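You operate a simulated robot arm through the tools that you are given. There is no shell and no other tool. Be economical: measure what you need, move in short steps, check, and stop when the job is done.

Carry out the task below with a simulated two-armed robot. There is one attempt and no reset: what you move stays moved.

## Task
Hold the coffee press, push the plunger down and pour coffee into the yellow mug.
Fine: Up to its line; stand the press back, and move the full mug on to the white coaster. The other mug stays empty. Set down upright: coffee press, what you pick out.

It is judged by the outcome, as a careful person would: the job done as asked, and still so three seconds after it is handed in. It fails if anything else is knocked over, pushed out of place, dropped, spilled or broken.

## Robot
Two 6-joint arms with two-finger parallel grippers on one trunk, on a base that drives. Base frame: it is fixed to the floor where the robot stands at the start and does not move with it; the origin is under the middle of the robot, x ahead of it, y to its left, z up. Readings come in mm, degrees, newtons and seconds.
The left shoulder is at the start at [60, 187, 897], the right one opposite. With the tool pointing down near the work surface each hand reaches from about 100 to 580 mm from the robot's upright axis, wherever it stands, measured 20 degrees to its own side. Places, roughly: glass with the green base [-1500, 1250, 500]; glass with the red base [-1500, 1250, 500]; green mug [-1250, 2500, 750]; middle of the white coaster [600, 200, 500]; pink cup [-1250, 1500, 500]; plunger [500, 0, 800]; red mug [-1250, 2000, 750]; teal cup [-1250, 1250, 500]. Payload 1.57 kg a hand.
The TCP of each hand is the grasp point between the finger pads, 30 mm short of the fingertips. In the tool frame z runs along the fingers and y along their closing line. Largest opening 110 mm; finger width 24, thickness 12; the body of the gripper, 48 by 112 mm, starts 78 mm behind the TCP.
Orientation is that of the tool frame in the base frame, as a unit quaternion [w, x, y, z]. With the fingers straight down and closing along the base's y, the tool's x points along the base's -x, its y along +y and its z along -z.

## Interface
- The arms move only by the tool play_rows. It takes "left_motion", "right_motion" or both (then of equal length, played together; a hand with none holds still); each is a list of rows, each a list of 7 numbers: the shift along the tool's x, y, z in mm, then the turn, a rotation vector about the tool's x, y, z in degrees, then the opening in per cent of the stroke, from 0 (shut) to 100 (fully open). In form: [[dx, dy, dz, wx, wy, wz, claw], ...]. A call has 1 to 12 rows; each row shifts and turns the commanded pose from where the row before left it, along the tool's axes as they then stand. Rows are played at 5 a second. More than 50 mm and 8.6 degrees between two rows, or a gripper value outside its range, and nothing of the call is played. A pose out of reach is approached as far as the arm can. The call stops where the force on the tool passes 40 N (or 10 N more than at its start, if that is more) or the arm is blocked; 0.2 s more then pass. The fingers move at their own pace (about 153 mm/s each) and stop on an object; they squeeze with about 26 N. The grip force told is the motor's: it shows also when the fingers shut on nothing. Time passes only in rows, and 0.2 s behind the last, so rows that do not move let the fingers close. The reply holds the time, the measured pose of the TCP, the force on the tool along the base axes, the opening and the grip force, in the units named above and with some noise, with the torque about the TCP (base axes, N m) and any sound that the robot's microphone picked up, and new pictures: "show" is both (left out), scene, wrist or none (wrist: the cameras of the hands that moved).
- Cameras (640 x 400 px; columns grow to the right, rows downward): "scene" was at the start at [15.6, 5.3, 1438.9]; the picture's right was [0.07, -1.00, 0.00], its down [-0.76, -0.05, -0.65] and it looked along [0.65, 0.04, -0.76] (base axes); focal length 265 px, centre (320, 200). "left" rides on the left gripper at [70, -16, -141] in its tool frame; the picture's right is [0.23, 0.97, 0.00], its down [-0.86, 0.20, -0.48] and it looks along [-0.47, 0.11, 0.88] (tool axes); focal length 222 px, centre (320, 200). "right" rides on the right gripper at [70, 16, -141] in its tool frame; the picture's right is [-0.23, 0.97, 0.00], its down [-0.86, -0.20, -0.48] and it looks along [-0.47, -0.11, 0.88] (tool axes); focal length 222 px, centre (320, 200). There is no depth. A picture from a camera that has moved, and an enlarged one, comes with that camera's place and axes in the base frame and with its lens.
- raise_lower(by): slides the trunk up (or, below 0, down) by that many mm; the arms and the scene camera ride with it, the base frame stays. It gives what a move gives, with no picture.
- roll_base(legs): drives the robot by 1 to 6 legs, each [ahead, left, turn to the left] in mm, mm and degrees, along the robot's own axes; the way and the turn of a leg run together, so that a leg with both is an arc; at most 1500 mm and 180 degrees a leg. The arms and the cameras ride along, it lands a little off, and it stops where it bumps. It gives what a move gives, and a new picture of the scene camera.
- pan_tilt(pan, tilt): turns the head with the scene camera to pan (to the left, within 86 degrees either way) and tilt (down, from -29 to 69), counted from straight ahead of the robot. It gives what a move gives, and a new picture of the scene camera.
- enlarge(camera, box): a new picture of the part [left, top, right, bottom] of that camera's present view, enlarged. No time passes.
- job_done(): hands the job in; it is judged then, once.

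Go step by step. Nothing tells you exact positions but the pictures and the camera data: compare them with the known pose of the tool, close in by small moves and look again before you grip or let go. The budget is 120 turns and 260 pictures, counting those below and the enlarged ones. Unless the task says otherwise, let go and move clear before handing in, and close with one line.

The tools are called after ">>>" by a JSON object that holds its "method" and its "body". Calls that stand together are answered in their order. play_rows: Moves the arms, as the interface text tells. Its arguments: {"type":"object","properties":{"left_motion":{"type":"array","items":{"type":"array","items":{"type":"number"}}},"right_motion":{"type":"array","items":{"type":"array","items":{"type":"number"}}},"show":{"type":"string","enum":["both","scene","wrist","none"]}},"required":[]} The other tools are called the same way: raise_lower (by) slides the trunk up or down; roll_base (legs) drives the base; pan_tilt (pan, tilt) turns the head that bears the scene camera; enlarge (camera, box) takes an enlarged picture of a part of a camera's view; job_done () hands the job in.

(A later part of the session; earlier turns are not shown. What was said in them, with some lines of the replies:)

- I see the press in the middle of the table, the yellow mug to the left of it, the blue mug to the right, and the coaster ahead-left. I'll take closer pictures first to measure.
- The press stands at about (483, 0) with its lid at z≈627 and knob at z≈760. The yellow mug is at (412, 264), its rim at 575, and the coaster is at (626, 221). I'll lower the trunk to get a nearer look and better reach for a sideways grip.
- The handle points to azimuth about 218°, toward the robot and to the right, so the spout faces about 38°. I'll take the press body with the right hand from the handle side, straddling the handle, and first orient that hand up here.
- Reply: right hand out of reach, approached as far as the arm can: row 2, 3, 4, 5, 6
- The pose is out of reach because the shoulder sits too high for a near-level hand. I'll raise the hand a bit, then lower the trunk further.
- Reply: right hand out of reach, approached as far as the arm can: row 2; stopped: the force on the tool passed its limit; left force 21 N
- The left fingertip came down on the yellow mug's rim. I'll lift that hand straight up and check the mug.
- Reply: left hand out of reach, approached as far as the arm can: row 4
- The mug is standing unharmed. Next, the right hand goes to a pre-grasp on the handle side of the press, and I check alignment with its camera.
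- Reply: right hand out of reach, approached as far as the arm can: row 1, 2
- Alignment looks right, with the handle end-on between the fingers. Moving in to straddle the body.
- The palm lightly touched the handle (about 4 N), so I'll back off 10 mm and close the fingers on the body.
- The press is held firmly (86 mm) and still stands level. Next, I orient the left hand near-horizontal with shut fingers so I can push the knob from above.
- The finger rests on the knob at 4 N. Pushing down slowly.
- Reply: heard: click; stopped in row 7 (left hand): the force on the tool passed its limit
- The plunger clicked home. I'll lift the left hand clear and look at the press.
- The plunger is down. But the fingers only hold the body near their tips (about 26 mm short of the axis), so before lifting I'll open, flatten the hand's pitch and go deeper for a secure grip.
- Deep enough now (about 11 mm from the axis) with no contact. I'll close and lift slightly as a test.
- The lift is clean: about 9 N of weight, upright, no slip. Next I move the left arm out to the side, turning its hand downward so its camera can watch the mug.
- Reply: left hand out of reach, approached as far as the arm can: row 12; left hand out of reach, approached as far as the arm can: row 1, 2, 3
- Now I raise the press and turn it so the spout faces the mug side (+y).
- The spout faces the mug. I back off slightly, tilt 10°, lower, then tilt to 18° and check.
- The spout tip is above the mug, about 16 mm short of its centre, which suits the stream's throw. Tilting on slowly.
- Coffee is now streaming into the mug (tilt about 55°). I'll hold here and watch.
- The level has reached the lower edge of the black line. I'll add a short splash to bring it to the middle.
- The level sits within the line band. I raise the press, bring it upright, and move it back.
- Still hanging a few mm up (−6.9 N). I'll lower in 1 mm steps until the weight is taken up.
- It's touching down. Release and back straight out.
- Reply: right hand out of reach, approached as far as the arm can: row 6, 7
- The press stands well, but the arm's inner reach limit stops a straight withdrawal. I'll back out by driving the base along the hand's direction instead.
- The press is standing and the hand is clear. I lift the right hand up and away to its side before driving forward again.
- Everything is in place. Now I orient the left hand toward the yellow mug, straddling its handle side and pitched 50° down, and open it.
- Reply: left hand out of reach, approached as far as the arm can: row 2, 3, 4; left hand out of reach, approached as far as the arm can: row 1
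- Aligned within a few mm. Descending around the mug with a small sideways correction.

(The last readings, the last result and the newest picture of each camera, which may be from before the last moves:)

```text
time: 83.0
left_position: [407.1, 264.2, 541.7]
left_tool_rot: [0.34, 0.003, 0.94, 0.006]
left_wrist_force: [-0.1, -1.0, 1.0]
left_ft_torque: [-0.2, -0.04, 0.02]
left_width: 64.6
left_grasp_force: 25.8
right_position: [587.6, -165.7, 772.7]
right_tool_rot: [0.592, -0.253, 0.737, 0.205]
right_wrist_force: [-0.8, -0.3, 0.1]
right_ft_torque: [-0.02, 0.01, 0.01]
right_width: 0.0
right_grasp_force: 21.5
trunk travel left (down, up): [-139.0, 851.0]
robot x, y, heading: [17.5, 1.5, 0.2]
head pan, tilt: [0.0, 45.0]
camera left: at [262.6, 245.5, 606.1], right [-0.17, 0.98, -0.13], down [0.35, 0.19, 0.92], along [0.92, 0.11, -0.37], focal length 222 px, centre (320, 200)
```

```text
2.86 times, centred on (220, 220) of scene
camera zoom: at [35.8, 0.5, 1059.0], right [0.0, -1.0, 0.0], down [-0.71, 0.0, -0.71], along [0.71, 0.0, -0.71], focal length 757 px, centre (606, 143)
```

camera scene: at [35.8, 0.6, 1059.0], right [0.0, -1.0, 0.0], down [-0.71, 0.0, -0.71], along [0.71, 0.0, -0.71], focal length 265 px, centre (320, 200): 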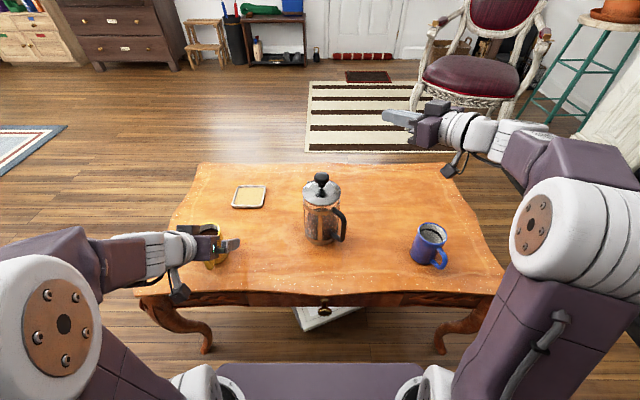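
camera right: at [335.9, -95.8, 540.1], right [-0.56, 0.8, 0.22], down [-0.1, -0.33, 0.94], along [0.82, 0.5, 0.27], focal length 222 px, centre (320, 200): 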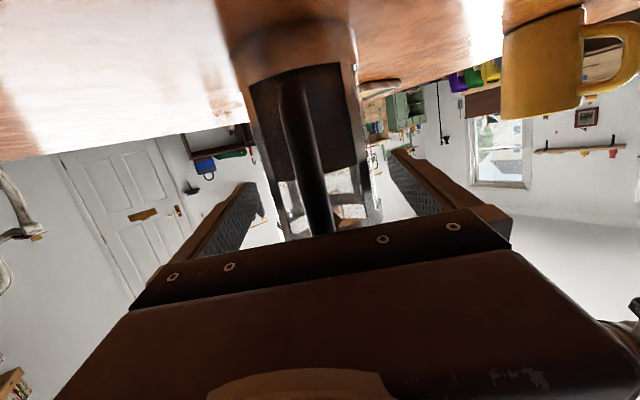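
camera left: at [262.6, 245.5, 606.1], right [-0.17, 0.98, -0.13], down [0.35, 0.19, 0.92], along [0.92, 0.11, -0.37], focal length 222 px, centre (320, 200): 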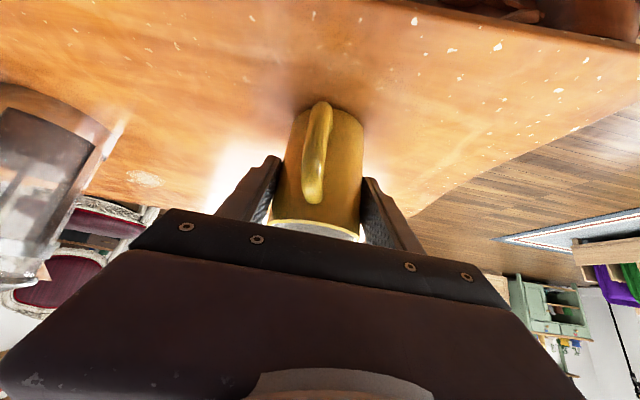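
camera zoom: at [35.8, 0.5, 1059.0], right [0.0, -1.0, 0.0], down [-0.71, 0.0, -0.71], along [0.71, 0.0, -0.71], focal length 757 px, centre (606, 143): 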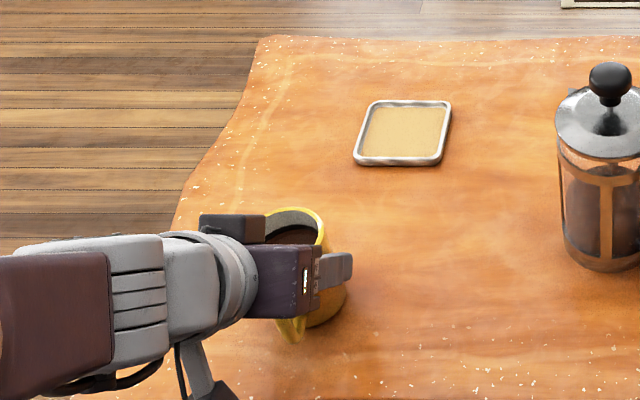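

Gripped at 65 mm. Slow lift.

>>> {"method": "play_rows", "body": {"left_motion": [[-1.9, 0, -2.3, 0, 0, 0, 40], [-3.2, 0, -3.8, 0, 0, 0, 40], [-5.1, 0, -6.1, 0, 0, 0, 40], [-6.4, 0, -7.7, 0, 0, 0, 40], [-6.4, 0, -7.7, 0, 0, 0, 40], [-6.4, 0, -7.7, 0, 0, 0, 40], [-3.2, 0, -3.8, 0, 0, 0, 40]], "show": "scene"}}

>>> {"method": "enlarge", "body": {"camera": "scene", "box": [140, 150, 300, 290]}}

```text
time: 84.6
left_position: [406.8, 262.3, 592.2]
left_tool_rot: [0.341, 0.002, 0.94, 0.008]
left_wrist_force: [0.1, -0.5, -3.7]
left_ft_torque: [0.01, 0.0, 0.01]
left_width: 64.3
left_grasp_force: 26.0
right_position: [588.5, -165.1, 771.9]
right_tool_rot: [0.592, -0.254, 0.737, 0.205]
right_wrist_force: [0.2, -0.3, 0.5]
right_ft_torque: [0.0, -0.02, 0.01]
right_width: 0.0
right_grasp_force: 21.5
trunk travel left (down, up): [-139.0, 851.0]
robot x, y, heading: [20.6, 1.5, 0.4]
head pan, tilt: [0.0, 45.0]
camera scene: at [36.1, 0.8, 1059.0], right [0.0, -1.0, 0.0], down [-0.71, 0.0, -0.71], along [0.71, 0.0, -0.71], focal length 265 px, centre (320, 200)
```

scene: 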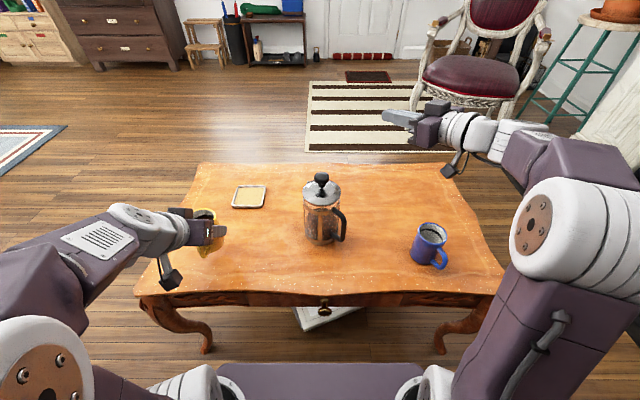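

```text
2.86 times, centred on (220, 220) of scene
camera zoom: at [36.1, 0.8, 1059.0], right [0.0, -1.0, 0.0], down [-0.71, 0.0, -0.71], along [0.71, 0.0, -0.71], focal length 757 px, centre (606, 143)
```

zoom: 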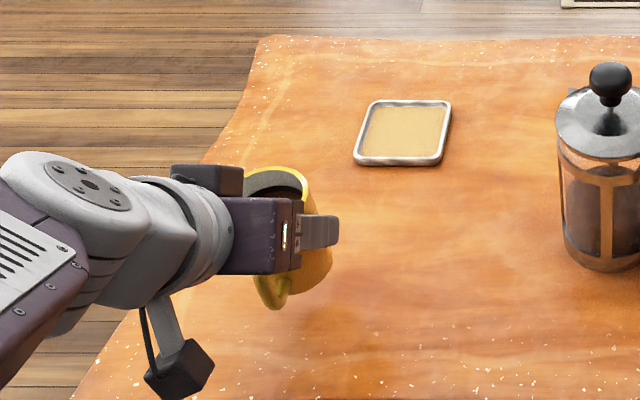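

Weight is 3.7 N and the mug is level. I carry it slowly toward the coaster.

>>> {"method": "play_rows", "body": {"left_motion": [[-7.6, -2, 6.4, 0, 0, 0, 40], [-13, -3.3, 10.9, 0, 0, 0, 40], [-15.3, -3.9, 12.9, 0, 0, 0, 40], [-15.3, -3.9, 12.9, 0, 0, 0, 40], [-15.3, -3.9, 12.9, 0, 0, 0, 40], [-15.3, -3.9, 12.9, 0, 0, 0, 40], [-13, -3.3, 10.9, 0, 0, 0, 40], [-7.6, -2, 6.4, 0, 0, 0, 40]], "show": "scene"}}

```text
time: 86.4
left_position: [542.3, 236.7, 590.1]
left_tool_rot: [0.34, 0.003, 0.94, 0.007]
left_wrist_force: [0.4, -0.1, -3.5]
left_ft_torque: [0.01, -0.02, -0.05]
left_width: 64.3
left_grasp_force: 25.8
right_position: [588.4, -166.2, 771.9]
right_tool_rot: [0.592, -0.253, 0.737, 0.205]
right_wrist_force: [-0.1, 0.4, 0.1]
right_ft_torque: [0.01, -0.02, 0.0]
right_width: 0.0
right_grasp_force: 21.0
trunk travel left (down, up): [-139.0, 851.0]
robot x, y, heading: [22.3, -0.0, -0.3]
head pan, tilt: [0.0, 45.0]
camera scene: at [36.3, 0.8, 1059.0], right [0.0, -1.0, 0.0], down [-0.71, 0.0, -0.71], along [0.71, 0.0, -0.71], focal length 265 px, centre (320, 200)
```

scene: 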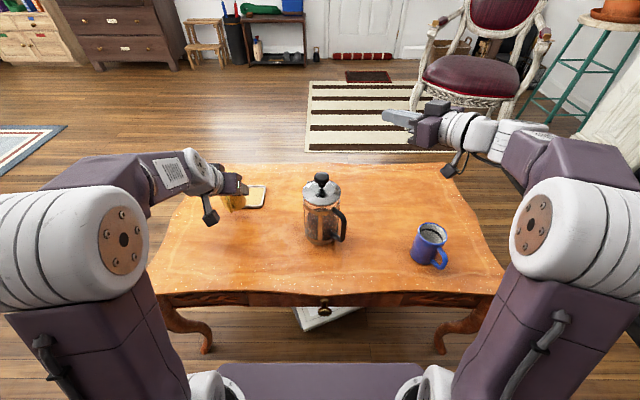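

>>> {"method": "play_rows", "body": {"left_motion": [[-9, -2.4, 7.6, 0, 0, 0, 40], [-14.5, -3.8, 12.2, 0, 0, 0, 40], [-14.5, -3.8, 12.2, 0, 0, 0, 40], [-14.4, -3.8, 12, 0, 0, 0, 40], [-9, -2.4, 7.6, 0, 0, 0, 40], [0, 0, 0, 0, 0, 0, 40]], "show": "both"}}

>>> {"method": "enlarge", "body": {"camera": "scene", "box": [180, 130, 320, 240]}}

```text
time: 87.8
left_position: [620.5, 221.6, 591.0]
left_tool_rot: [0.34, 0.003, 0.941, 0.007]
left_wrist_force: [0.4, 0.5, -4.3]
left_ft_torque: [0.02, 0.0, 0.04]
left_width: 64.0
left_grasp_force: 26.1
right_position: [588.2, -165.4, 772.0]
right_tool_rot: [0.592, -0.254, 0.737, 0.205]
right_wrist_force: [-0.1, 0.4, 0.2]
right_ft_torque: [0.0, 0.01, 0.0]
right_width: 0.0
right_grasp_force: 21.4
trunk travel left (down, up): [-139.0, 851.0]
robot x, y, heading: [15.3, 1.0, 0.3]
head pan, tilt: [0.0, 45.0]
camera scene: at [36.4, 0.8, 1059.0], right [0.0, -1.0, 0.0], down [-0.71, 0.0, -0.71], along [0.71, 0.0, -0.71], focal length 265 px, centre (320, 200)
camera left: at [476.4, 202.9, 654.0], right [-0.17, 0.98, -0.13], down [0.35, 0.19, 0.92], along [0.92, 0.11, -0.38], focal length 222 px, centre (320, 200)
```

scene: 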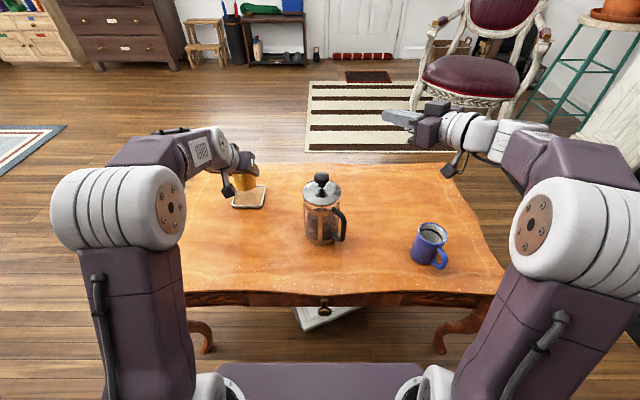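
left: 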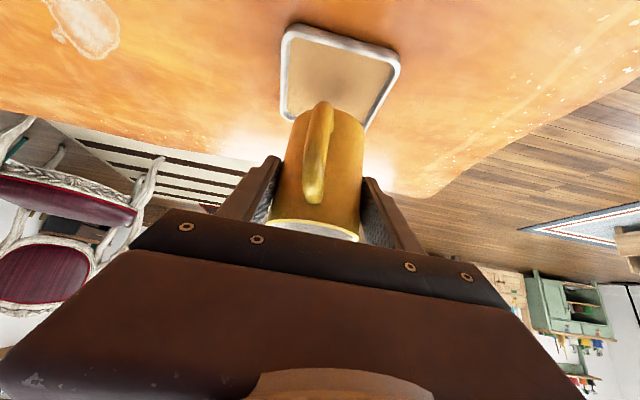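

```text
3.64 times, centred on (250, 185) of scene
camera zoom: at [36.4, 0.8, 1059.0], right [0.0, -1.0, 0.0], down [-0.71, 0.0, -0.71], along [0.71, 0.0, -0.71], focal length 963 px, centre (574, 254)
```

zoom: 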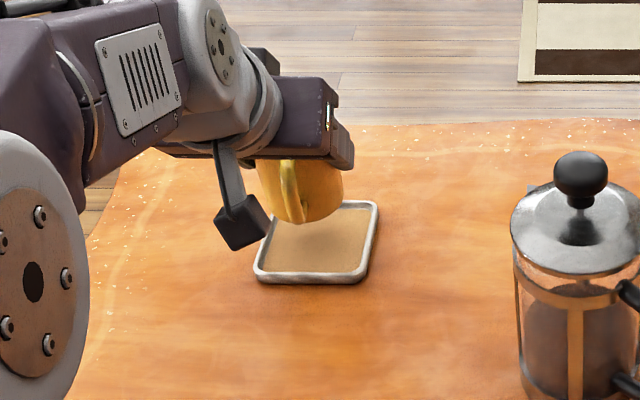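

Above the coaster. I'll apply a small correction, lower to just above it and compare again.

>>> {"method": "play_rows", "body": {"left_motion": [[-1.9, -2.5, 1.6, 0, 0, 0, 40], [6.6, 0, 7.9, 0, 0, 0, 40], [6.6, 0, 7.9, 0, 0, 0, 40], [4.5, 0, 5.4, 0, 0, 0, 40], [0, 0, 0, 0, 0, 0, 40]], "show": "none"}}

>>> {"method": "enlarge", "body": {"camera": "left", "box": [240, 0, 440, 150]}}

>>> {"method": "enlarge", "body": {"camera": "scene", "box": [220, 150, 300, 220]}}

```text
time: 89.0
left_position: [623.7, 218.3, 562.5]
left_tool_rot: [0.339, 0.003, 0.941, 0.007]
left_wrist_force: [0.1, 0.5, -4.2]
left_ft_torque: [0.01, -0.03, -0.02]
left_width: 64.1
left_grasp_force: 25.9
right_position: [588.9, -165.7, 771.9]
right_tool_rot: [0.592, -0.253, 0.737, 0.205]
right_wrist_force: [-0.2, -0.4, 1.2]
right_ft_torque: [0.01, 0.0, -0.02]
right_width: 0.0
right_grasp_force: 21.5
trunk travel left (down, up): [-139.0, 851.0]
robot x, y, heading: [15.4, 4.1, -0.1]
head pan, tilt: [0.0, 45.0]
```

```text
2.67 times, centred on (340, 75) of left
camera zoom: at [479.3, 200.5, 625.8], right [-0.17, 0.98, -0.13], down [0.35, 0.19, 0.92], along [0.92, 0.11, -0.38], focal length 592 px, centre (267, 533)
```

zoom: 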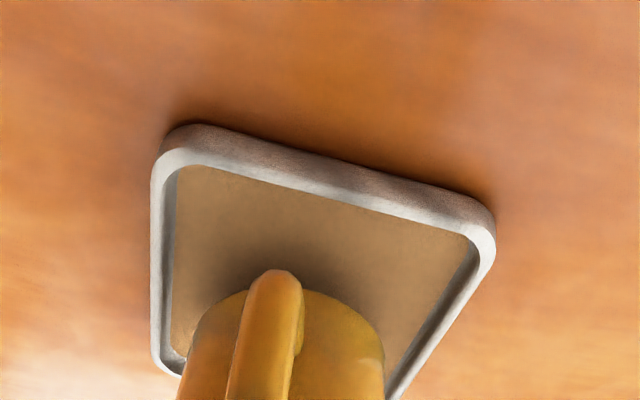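

```text
5.71 times, centred on (260, 185) of scene
camera zoom: at [36.4, 0.8, 1059.0], right [0.0, -1.0, 0.0], down [-0.71, 0.0, -0.71], along [0.71, 0.0, -0.71], focal length 1514 px, centre (663, 286)
```

zoom: 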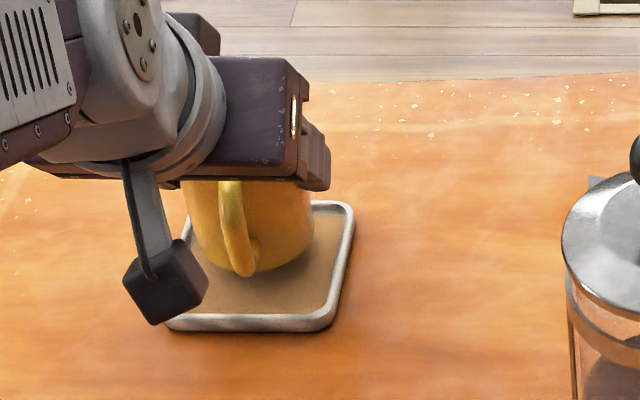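

I shift about 4 mm toward the robot to centre the base in the coaster, and lower gently.

>>> {"method": "play_rows", "body": {"left_motion": [[3.1, -1, -2.6, 0, 0, 0, 40], [3.2, 0, 3.8, 0, 0, 0, 40], [1.9, 0, 2.3, 0, 0, 0, 40], [1.3, 0, 1.5, 0, 0, 0, 40], [0, 0, 0, 0, 0, 0, 40]], "show": "none"}}

>>> {"method": "enlarge", "body": {"camera": "left", "box": [240, 0, 440, 150]}}

>>> {"method": "enlarge", "body": {"camera": "scene", "box": [220, 150, 300, 220]}}

```text
time: 90.2
left_position: [620.1, 217.5, 552.0]
left_tool_rot: [0.339, 0.003, 0.941, 0.006]
left_wrist_force: [-0.4, 0.4, -3.9]
left_ft_torque: [0.0, 0.02, 0.0]
left_width: 63.9
left_grasp_force: 26.2
right_position: [589.8, -165.9, 771.9]
right_tool_rot: [0.593, -0.252, 0.737, 0.204]
right_wrist_force: [0.6, -0.7, 0.1]
right_ft_torque: [0.03, 0.0, 0.01]
right_width: 0.0
right_grasp_force: 21.6
trunk travel left (down, up): [-139.0, 851.0]
robot x, y, heading: [15.0, -3.4, 0.1]
head pan, tilt: [0.0, 45.0]
```

```text
2.67 times, centred on (340, 75) of left
camera zoom: at [474.9, 199.3, 616.5], right [-0.17, 0.98, -0.13], down [0.35, 0.19, 0.92], along [0.92, 0.11, -0.38], focal length 592 px, centre (267, 533)
```

zoom: 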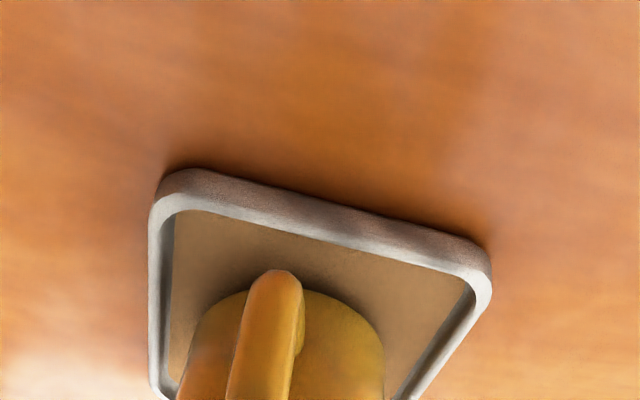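

```text
5.71 times, centred on (260, 185) of scene
camera zoom: at [36.3, 0.8, 1059.0], right [0.0, -1.0, 0.0], down [-0.71, 0.0, -0.71], along [0.71, 0.0, -0.71], focal length 1514 px, centre (663, 286)
```

zoom: 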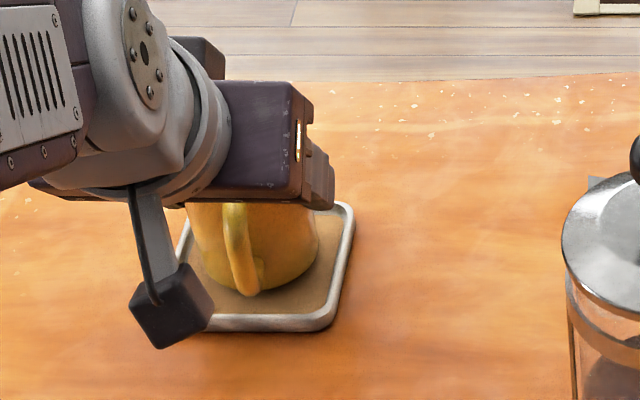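

>>> {"method": "play_rows", "body": {"left_motion": [[3.8, 1, -3.2, 0, 0, 0, 40], [1, 0, 1.15, 0, 0, 0, 40], [1, 0, 1.15, 0, 0, 0, 40], [0, 0, 0, 0, 0, 0, 40]], "show": "none"}}

>>> {"method": "enlarge", "body": {"camera": "left", "box": [240, 0, 440, 150]}}

>>> {"method": "enlarge", "body": {"camera": "scene", "box": [220, 150, 300, 220]}}

```text
time: 91.2
left_position: [615.3, 218.2, 549.2]
left_tool_rot: [0.34, 0.002, 0.94, 0.007]
left_wrist_force: [-0.1, 0.6, -4.4]
left_ft_torque: [-0.01, -0.02, -0.03]
left_width: 63.9
left_grasp_force: 25.7
right_position: [588.6, -165.7, 772.3]
right_tool_rot: [0.592, -0.253, 0.737, 0.204]
right_wrist_force: [-0.2, -0.7, -0.8]
right_ft_torque: [0.04, 0.02, 0.0]
right_width: 0.1
right_grasp_force: 22.0
trunk travel left (down, up): [-139.0, 851.0]
robot x, y, heading: [16.5, 1.0, 0.3]
head pan, tilt: [0.0, 45.0]
```

```text
2.67 times, centred on (340, 75) of left
camera zoom: at [469.9, 200.0, 613.9], right [-0.17, 0.98, -0.13], down [0.35, 0.19, 0.92], along [0.92, 0.11, -0.38], focal length 592 px, centre (267, 533)
```

zoom: 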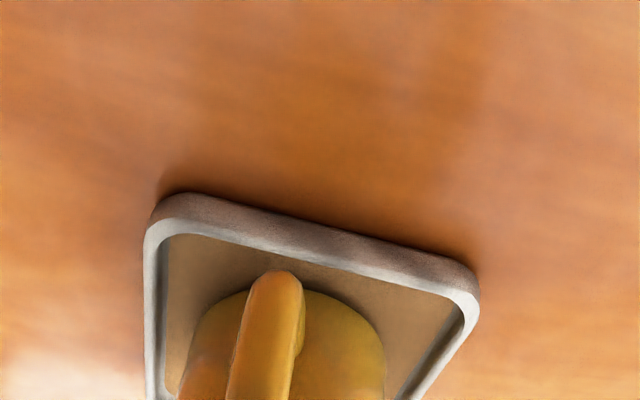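

```text
5.71 times, centred on (260, 185) of scene
camera zoom: at [36.3, 0.8, 1059.0], right [0.0, -1.0, 0.0], down [-0.71, 0.0, -0.71], along [0.71, 0.0, -0.71], focal length 1514 px, centre (663, 286)
```

zoom: 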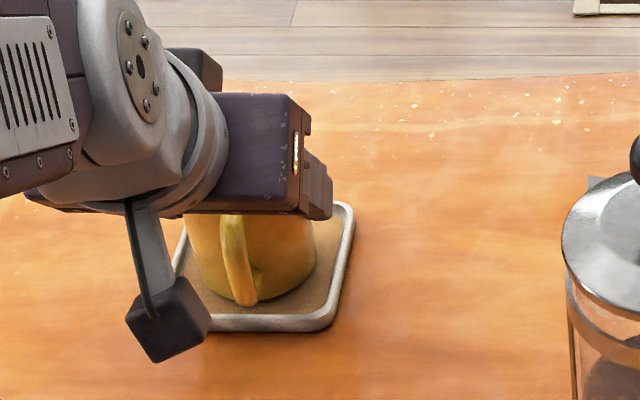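

The base is now centred in the coaster. Lowering in 1 mm steps to contact.

>>> {"method": "play_rows", "body": {"left_motion": [[0.64, 0, 0.77, 0, 0, 0, 40], [0.64, 0, 0.77, 0, 0, 0, 40], [0, 0, 0, 0, 0, 0, 40]], "show": "none"}}

```text
time: 92.0
left_position: [613.7, 218.9, 549.2]
left_tool_rot: [0.342, 0.002, 0.94, 0.007]
left_wrist_force: [-0.1, -0.6, 0.3]
left_ft_torque: [-0.2, 0.0, 0.02]
left_width: 63.9
left_grasp_force: 25.8
right_position: [588.0, -165.8, 772.1]
right_tool_rot: [0.592, -0.254, 0.737, 0.205]
right_wrist_force: [0.6, -0.1, -0.2]
right_ft_torque: [0.01, 0.0, -0.01]
right_width: 0.3
right_grasp_force: 21.4
trunk travel left (down, up): [-139.0, 851.0]
robot x, y, heading: [17.1, 4.1, 0.3]
head pan, tilt: [0.0, 45.0]
```

Weight has been taken up. I check the seating before letting go.

>>> {"method": "enlarge", "body": {"camera": "scene", "box": [220, 150, 300, 220]}}

>>> {"method": "enlarge", "body": {"camera": "left", "box": [240, 0, 440, 150]}}

```text
5.71 times, centred on (260, 185) of scene
camera zoom: at [35.7, 0.5, 1059.1], right [0.0, -1.0, 0.0], down [-0.71, 0.0, -0.71], along [0.71, 0.0, -0.71], focal length 1514 px, centre (663, 286)
```

zoom: 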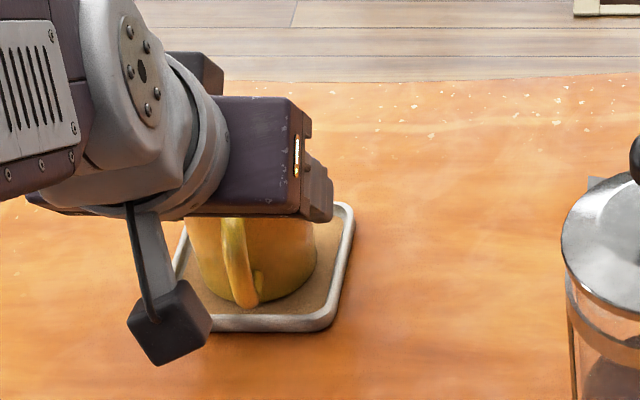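

```text
2.67 times, centred on (340, 75) of left
camera zoom: at [469.7, 199.8, 612.2], right [-0.17, 0.98, -0.13], down [0.35, 0.19, 0.92], along [0.92, 0.11, -0.37], focal length 592 px, centre (267, 533)
```

zoom: 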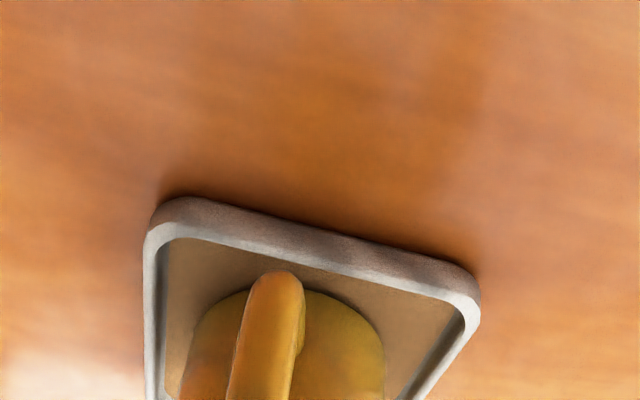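

Seated flat inside the coaster rim. Opening and rising straight up.

>>> {"method": "play_rows", "body": {"left_motion": [[0.3, 0, 0.4, 0, 0, 0, 40], [0, 0, 0, 0, 0, 0, 65], [0, 0, 0, 0, 0, 0, 85], [0, 0, 0, 0, 0, 0, 100], [0, 0, 0, 0, 0, 0, 100], [-6.4, 0, -7.7, 0, 0, 0, 100], [-12.8, 0, -15.3, 0, 0, 0, 100], [-19.2, 0, -23, 0, 0, 0, 100], [-22, 0, -26, 0, 0, 0, 100]], "show": "scene"}}

>>> {"method": "enlarge", "body": {"camera": "scene", "box": [200, 130, 320, 230]}}

```text
time: 94.0
left_position: [614.0, 218.0, 642.1]
left_tool_rot: [0.34, 0.003, 0.94, 0.007]
left_wrist_force: [0.2, -0.4, 0.6]
left_ft_torque: [-0.02, -0.03, 0.01]
left_width: 109.9
left_grasp_force: 0.0
right_position: [587.1, -165.1, 772.4]
right_tool_rot: [0.592, -0.253, 0.737, 0.205]
right_wrist_force: [0.0, 1.0, 0.6]
right_ft_torque: [0.01, 0.0, 0.02]
right_width: 0.2
right_grasp_force: 21.3
trunk travel left (down, up): [-139.0, 851.0]
robot x, y, heading: [13.7, 1.2, 0.0]
head pan, tilt: [0.0, 45.0]
camera scene: at [35.8, 0.6, 1059.0], right [0.0, -1.0, 0.0], down [-0.71, 0.0, -0.71], along [0.71, 0.0, -0.71], focal length 265 px, centre (320, 200)
```

scene: 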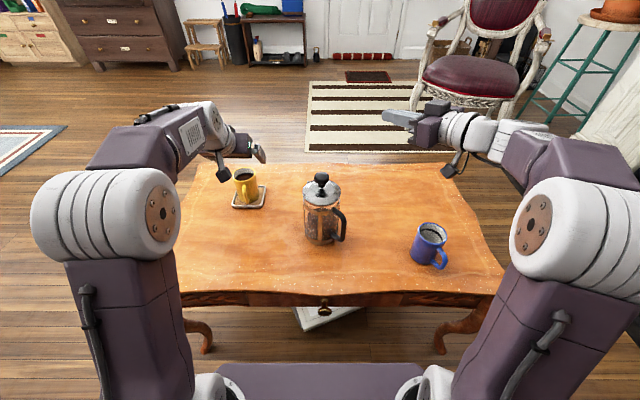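

```text
4.00 times, centred on (260, 180) of scene
camera zoom: at [35.8, 0.6, 1059.0], right [0.0, -1.0, 0.0], down [-0.71, 0.0, -0.71], along [0.71, 0.0, -0.71], focal length 1060 px, centre (560, 280)
```

zoom: 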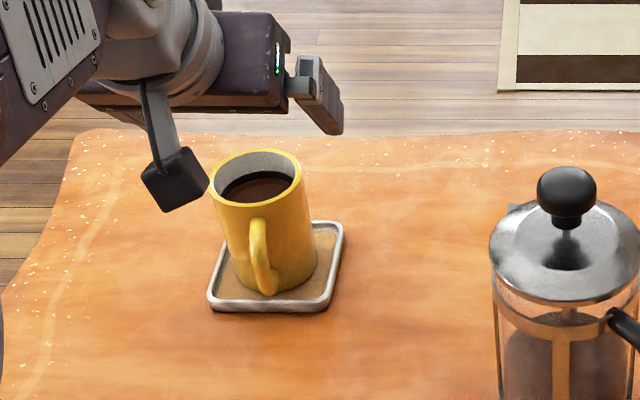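

The mug stands upright on the coaster, filled to its line. I move the left hand further clear and take a last look.

>>> {"method": "play_rows", "body": {"left_motion": [[-25, 0, -30, 0, 0, 0, 100], [-25, 0, -30, 0, 0, 0, 100], [-5, 40, -5, 0, 0, 0, 100], [0, 40, 0, 0, 0, 0, 100], [0, 40, 0, 0, 0, 0, 100]], "show": "scene"}}

>>> {"method": "enlarge", "body": {"camera": "scene", "box": [180, 140, 480, 310]}}

```text
time: 95.2
left_position: [614.8, 338.3, 727.7]
left_tool_rot: [0.34, 0.002, 0.94, 0.007]
left_wrist_force: [0.5, -0.8, -0.4]
left_ft_torque: [0.03, 0.0, 0.06]
left_width: 110.3
left_grasp_force: 0.1
right_position: [587.6, -165.6, 771.9]
right_tool_rot: [0.592, -0.253, 0.737, 0.204]
right_wrist_force: [0.5, -0.6, 0.8]
right_ft_torque: [-0.04, 0.04, 0.0]
right_width: 0.0
right_grasp_force: 21.6
trunk travel left (down, up): [-139.0, 851.0]
robot x, y, heading: [18.2, -0.2, 0.1]
head pan, tilt: [0.0, 45.0]
camera scene: at [35.9, 0.8, 1059.0], right [0.0, -1.0, 0.0], down [-0.71, 0.0, -0.71], along [0.71, 0.0, -0.71], focal length 265 px, centre (320, 200)
```

scene: 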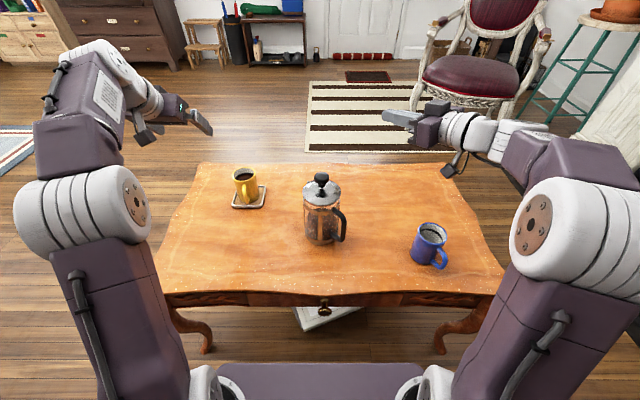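

```text
2.13 times, centred on (330, 225) of scene
camera zoom: at [35.9, 0.8, 1059.0], right [0.0, -1.0, 0.0], down [-0.71, 0.0, -0.71], along [0.71, 0.0, -0.71], focal length 565 px, centre (299, 147)
```

zoom: 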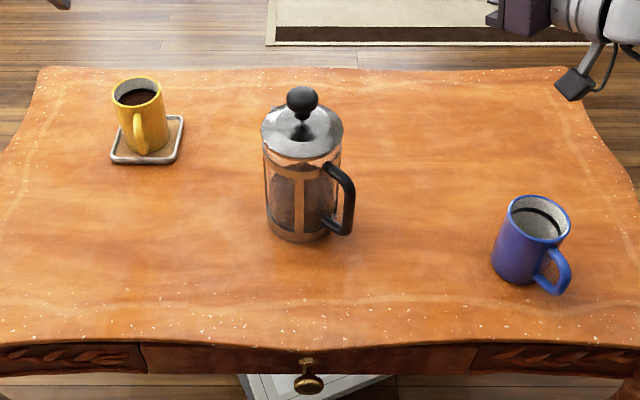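

Everything is in place: the press upright in its spot, the full yellow mug on the coaster, the blue mug empty, and no spills. Both hands are clear, so I'm handing in.

>>> {"method": "job_done", "body": {}}

```text
The job is handed in.
```

The plunger is pushed down, the yellow mug is filled to its line and stands on the white coaster, the press is back upright in its place, and the blue mug was left empty. Early on, the left gripper pressed on the yellow mug's rim (about 20 N); the mug didn't tip, and I saw no damage.
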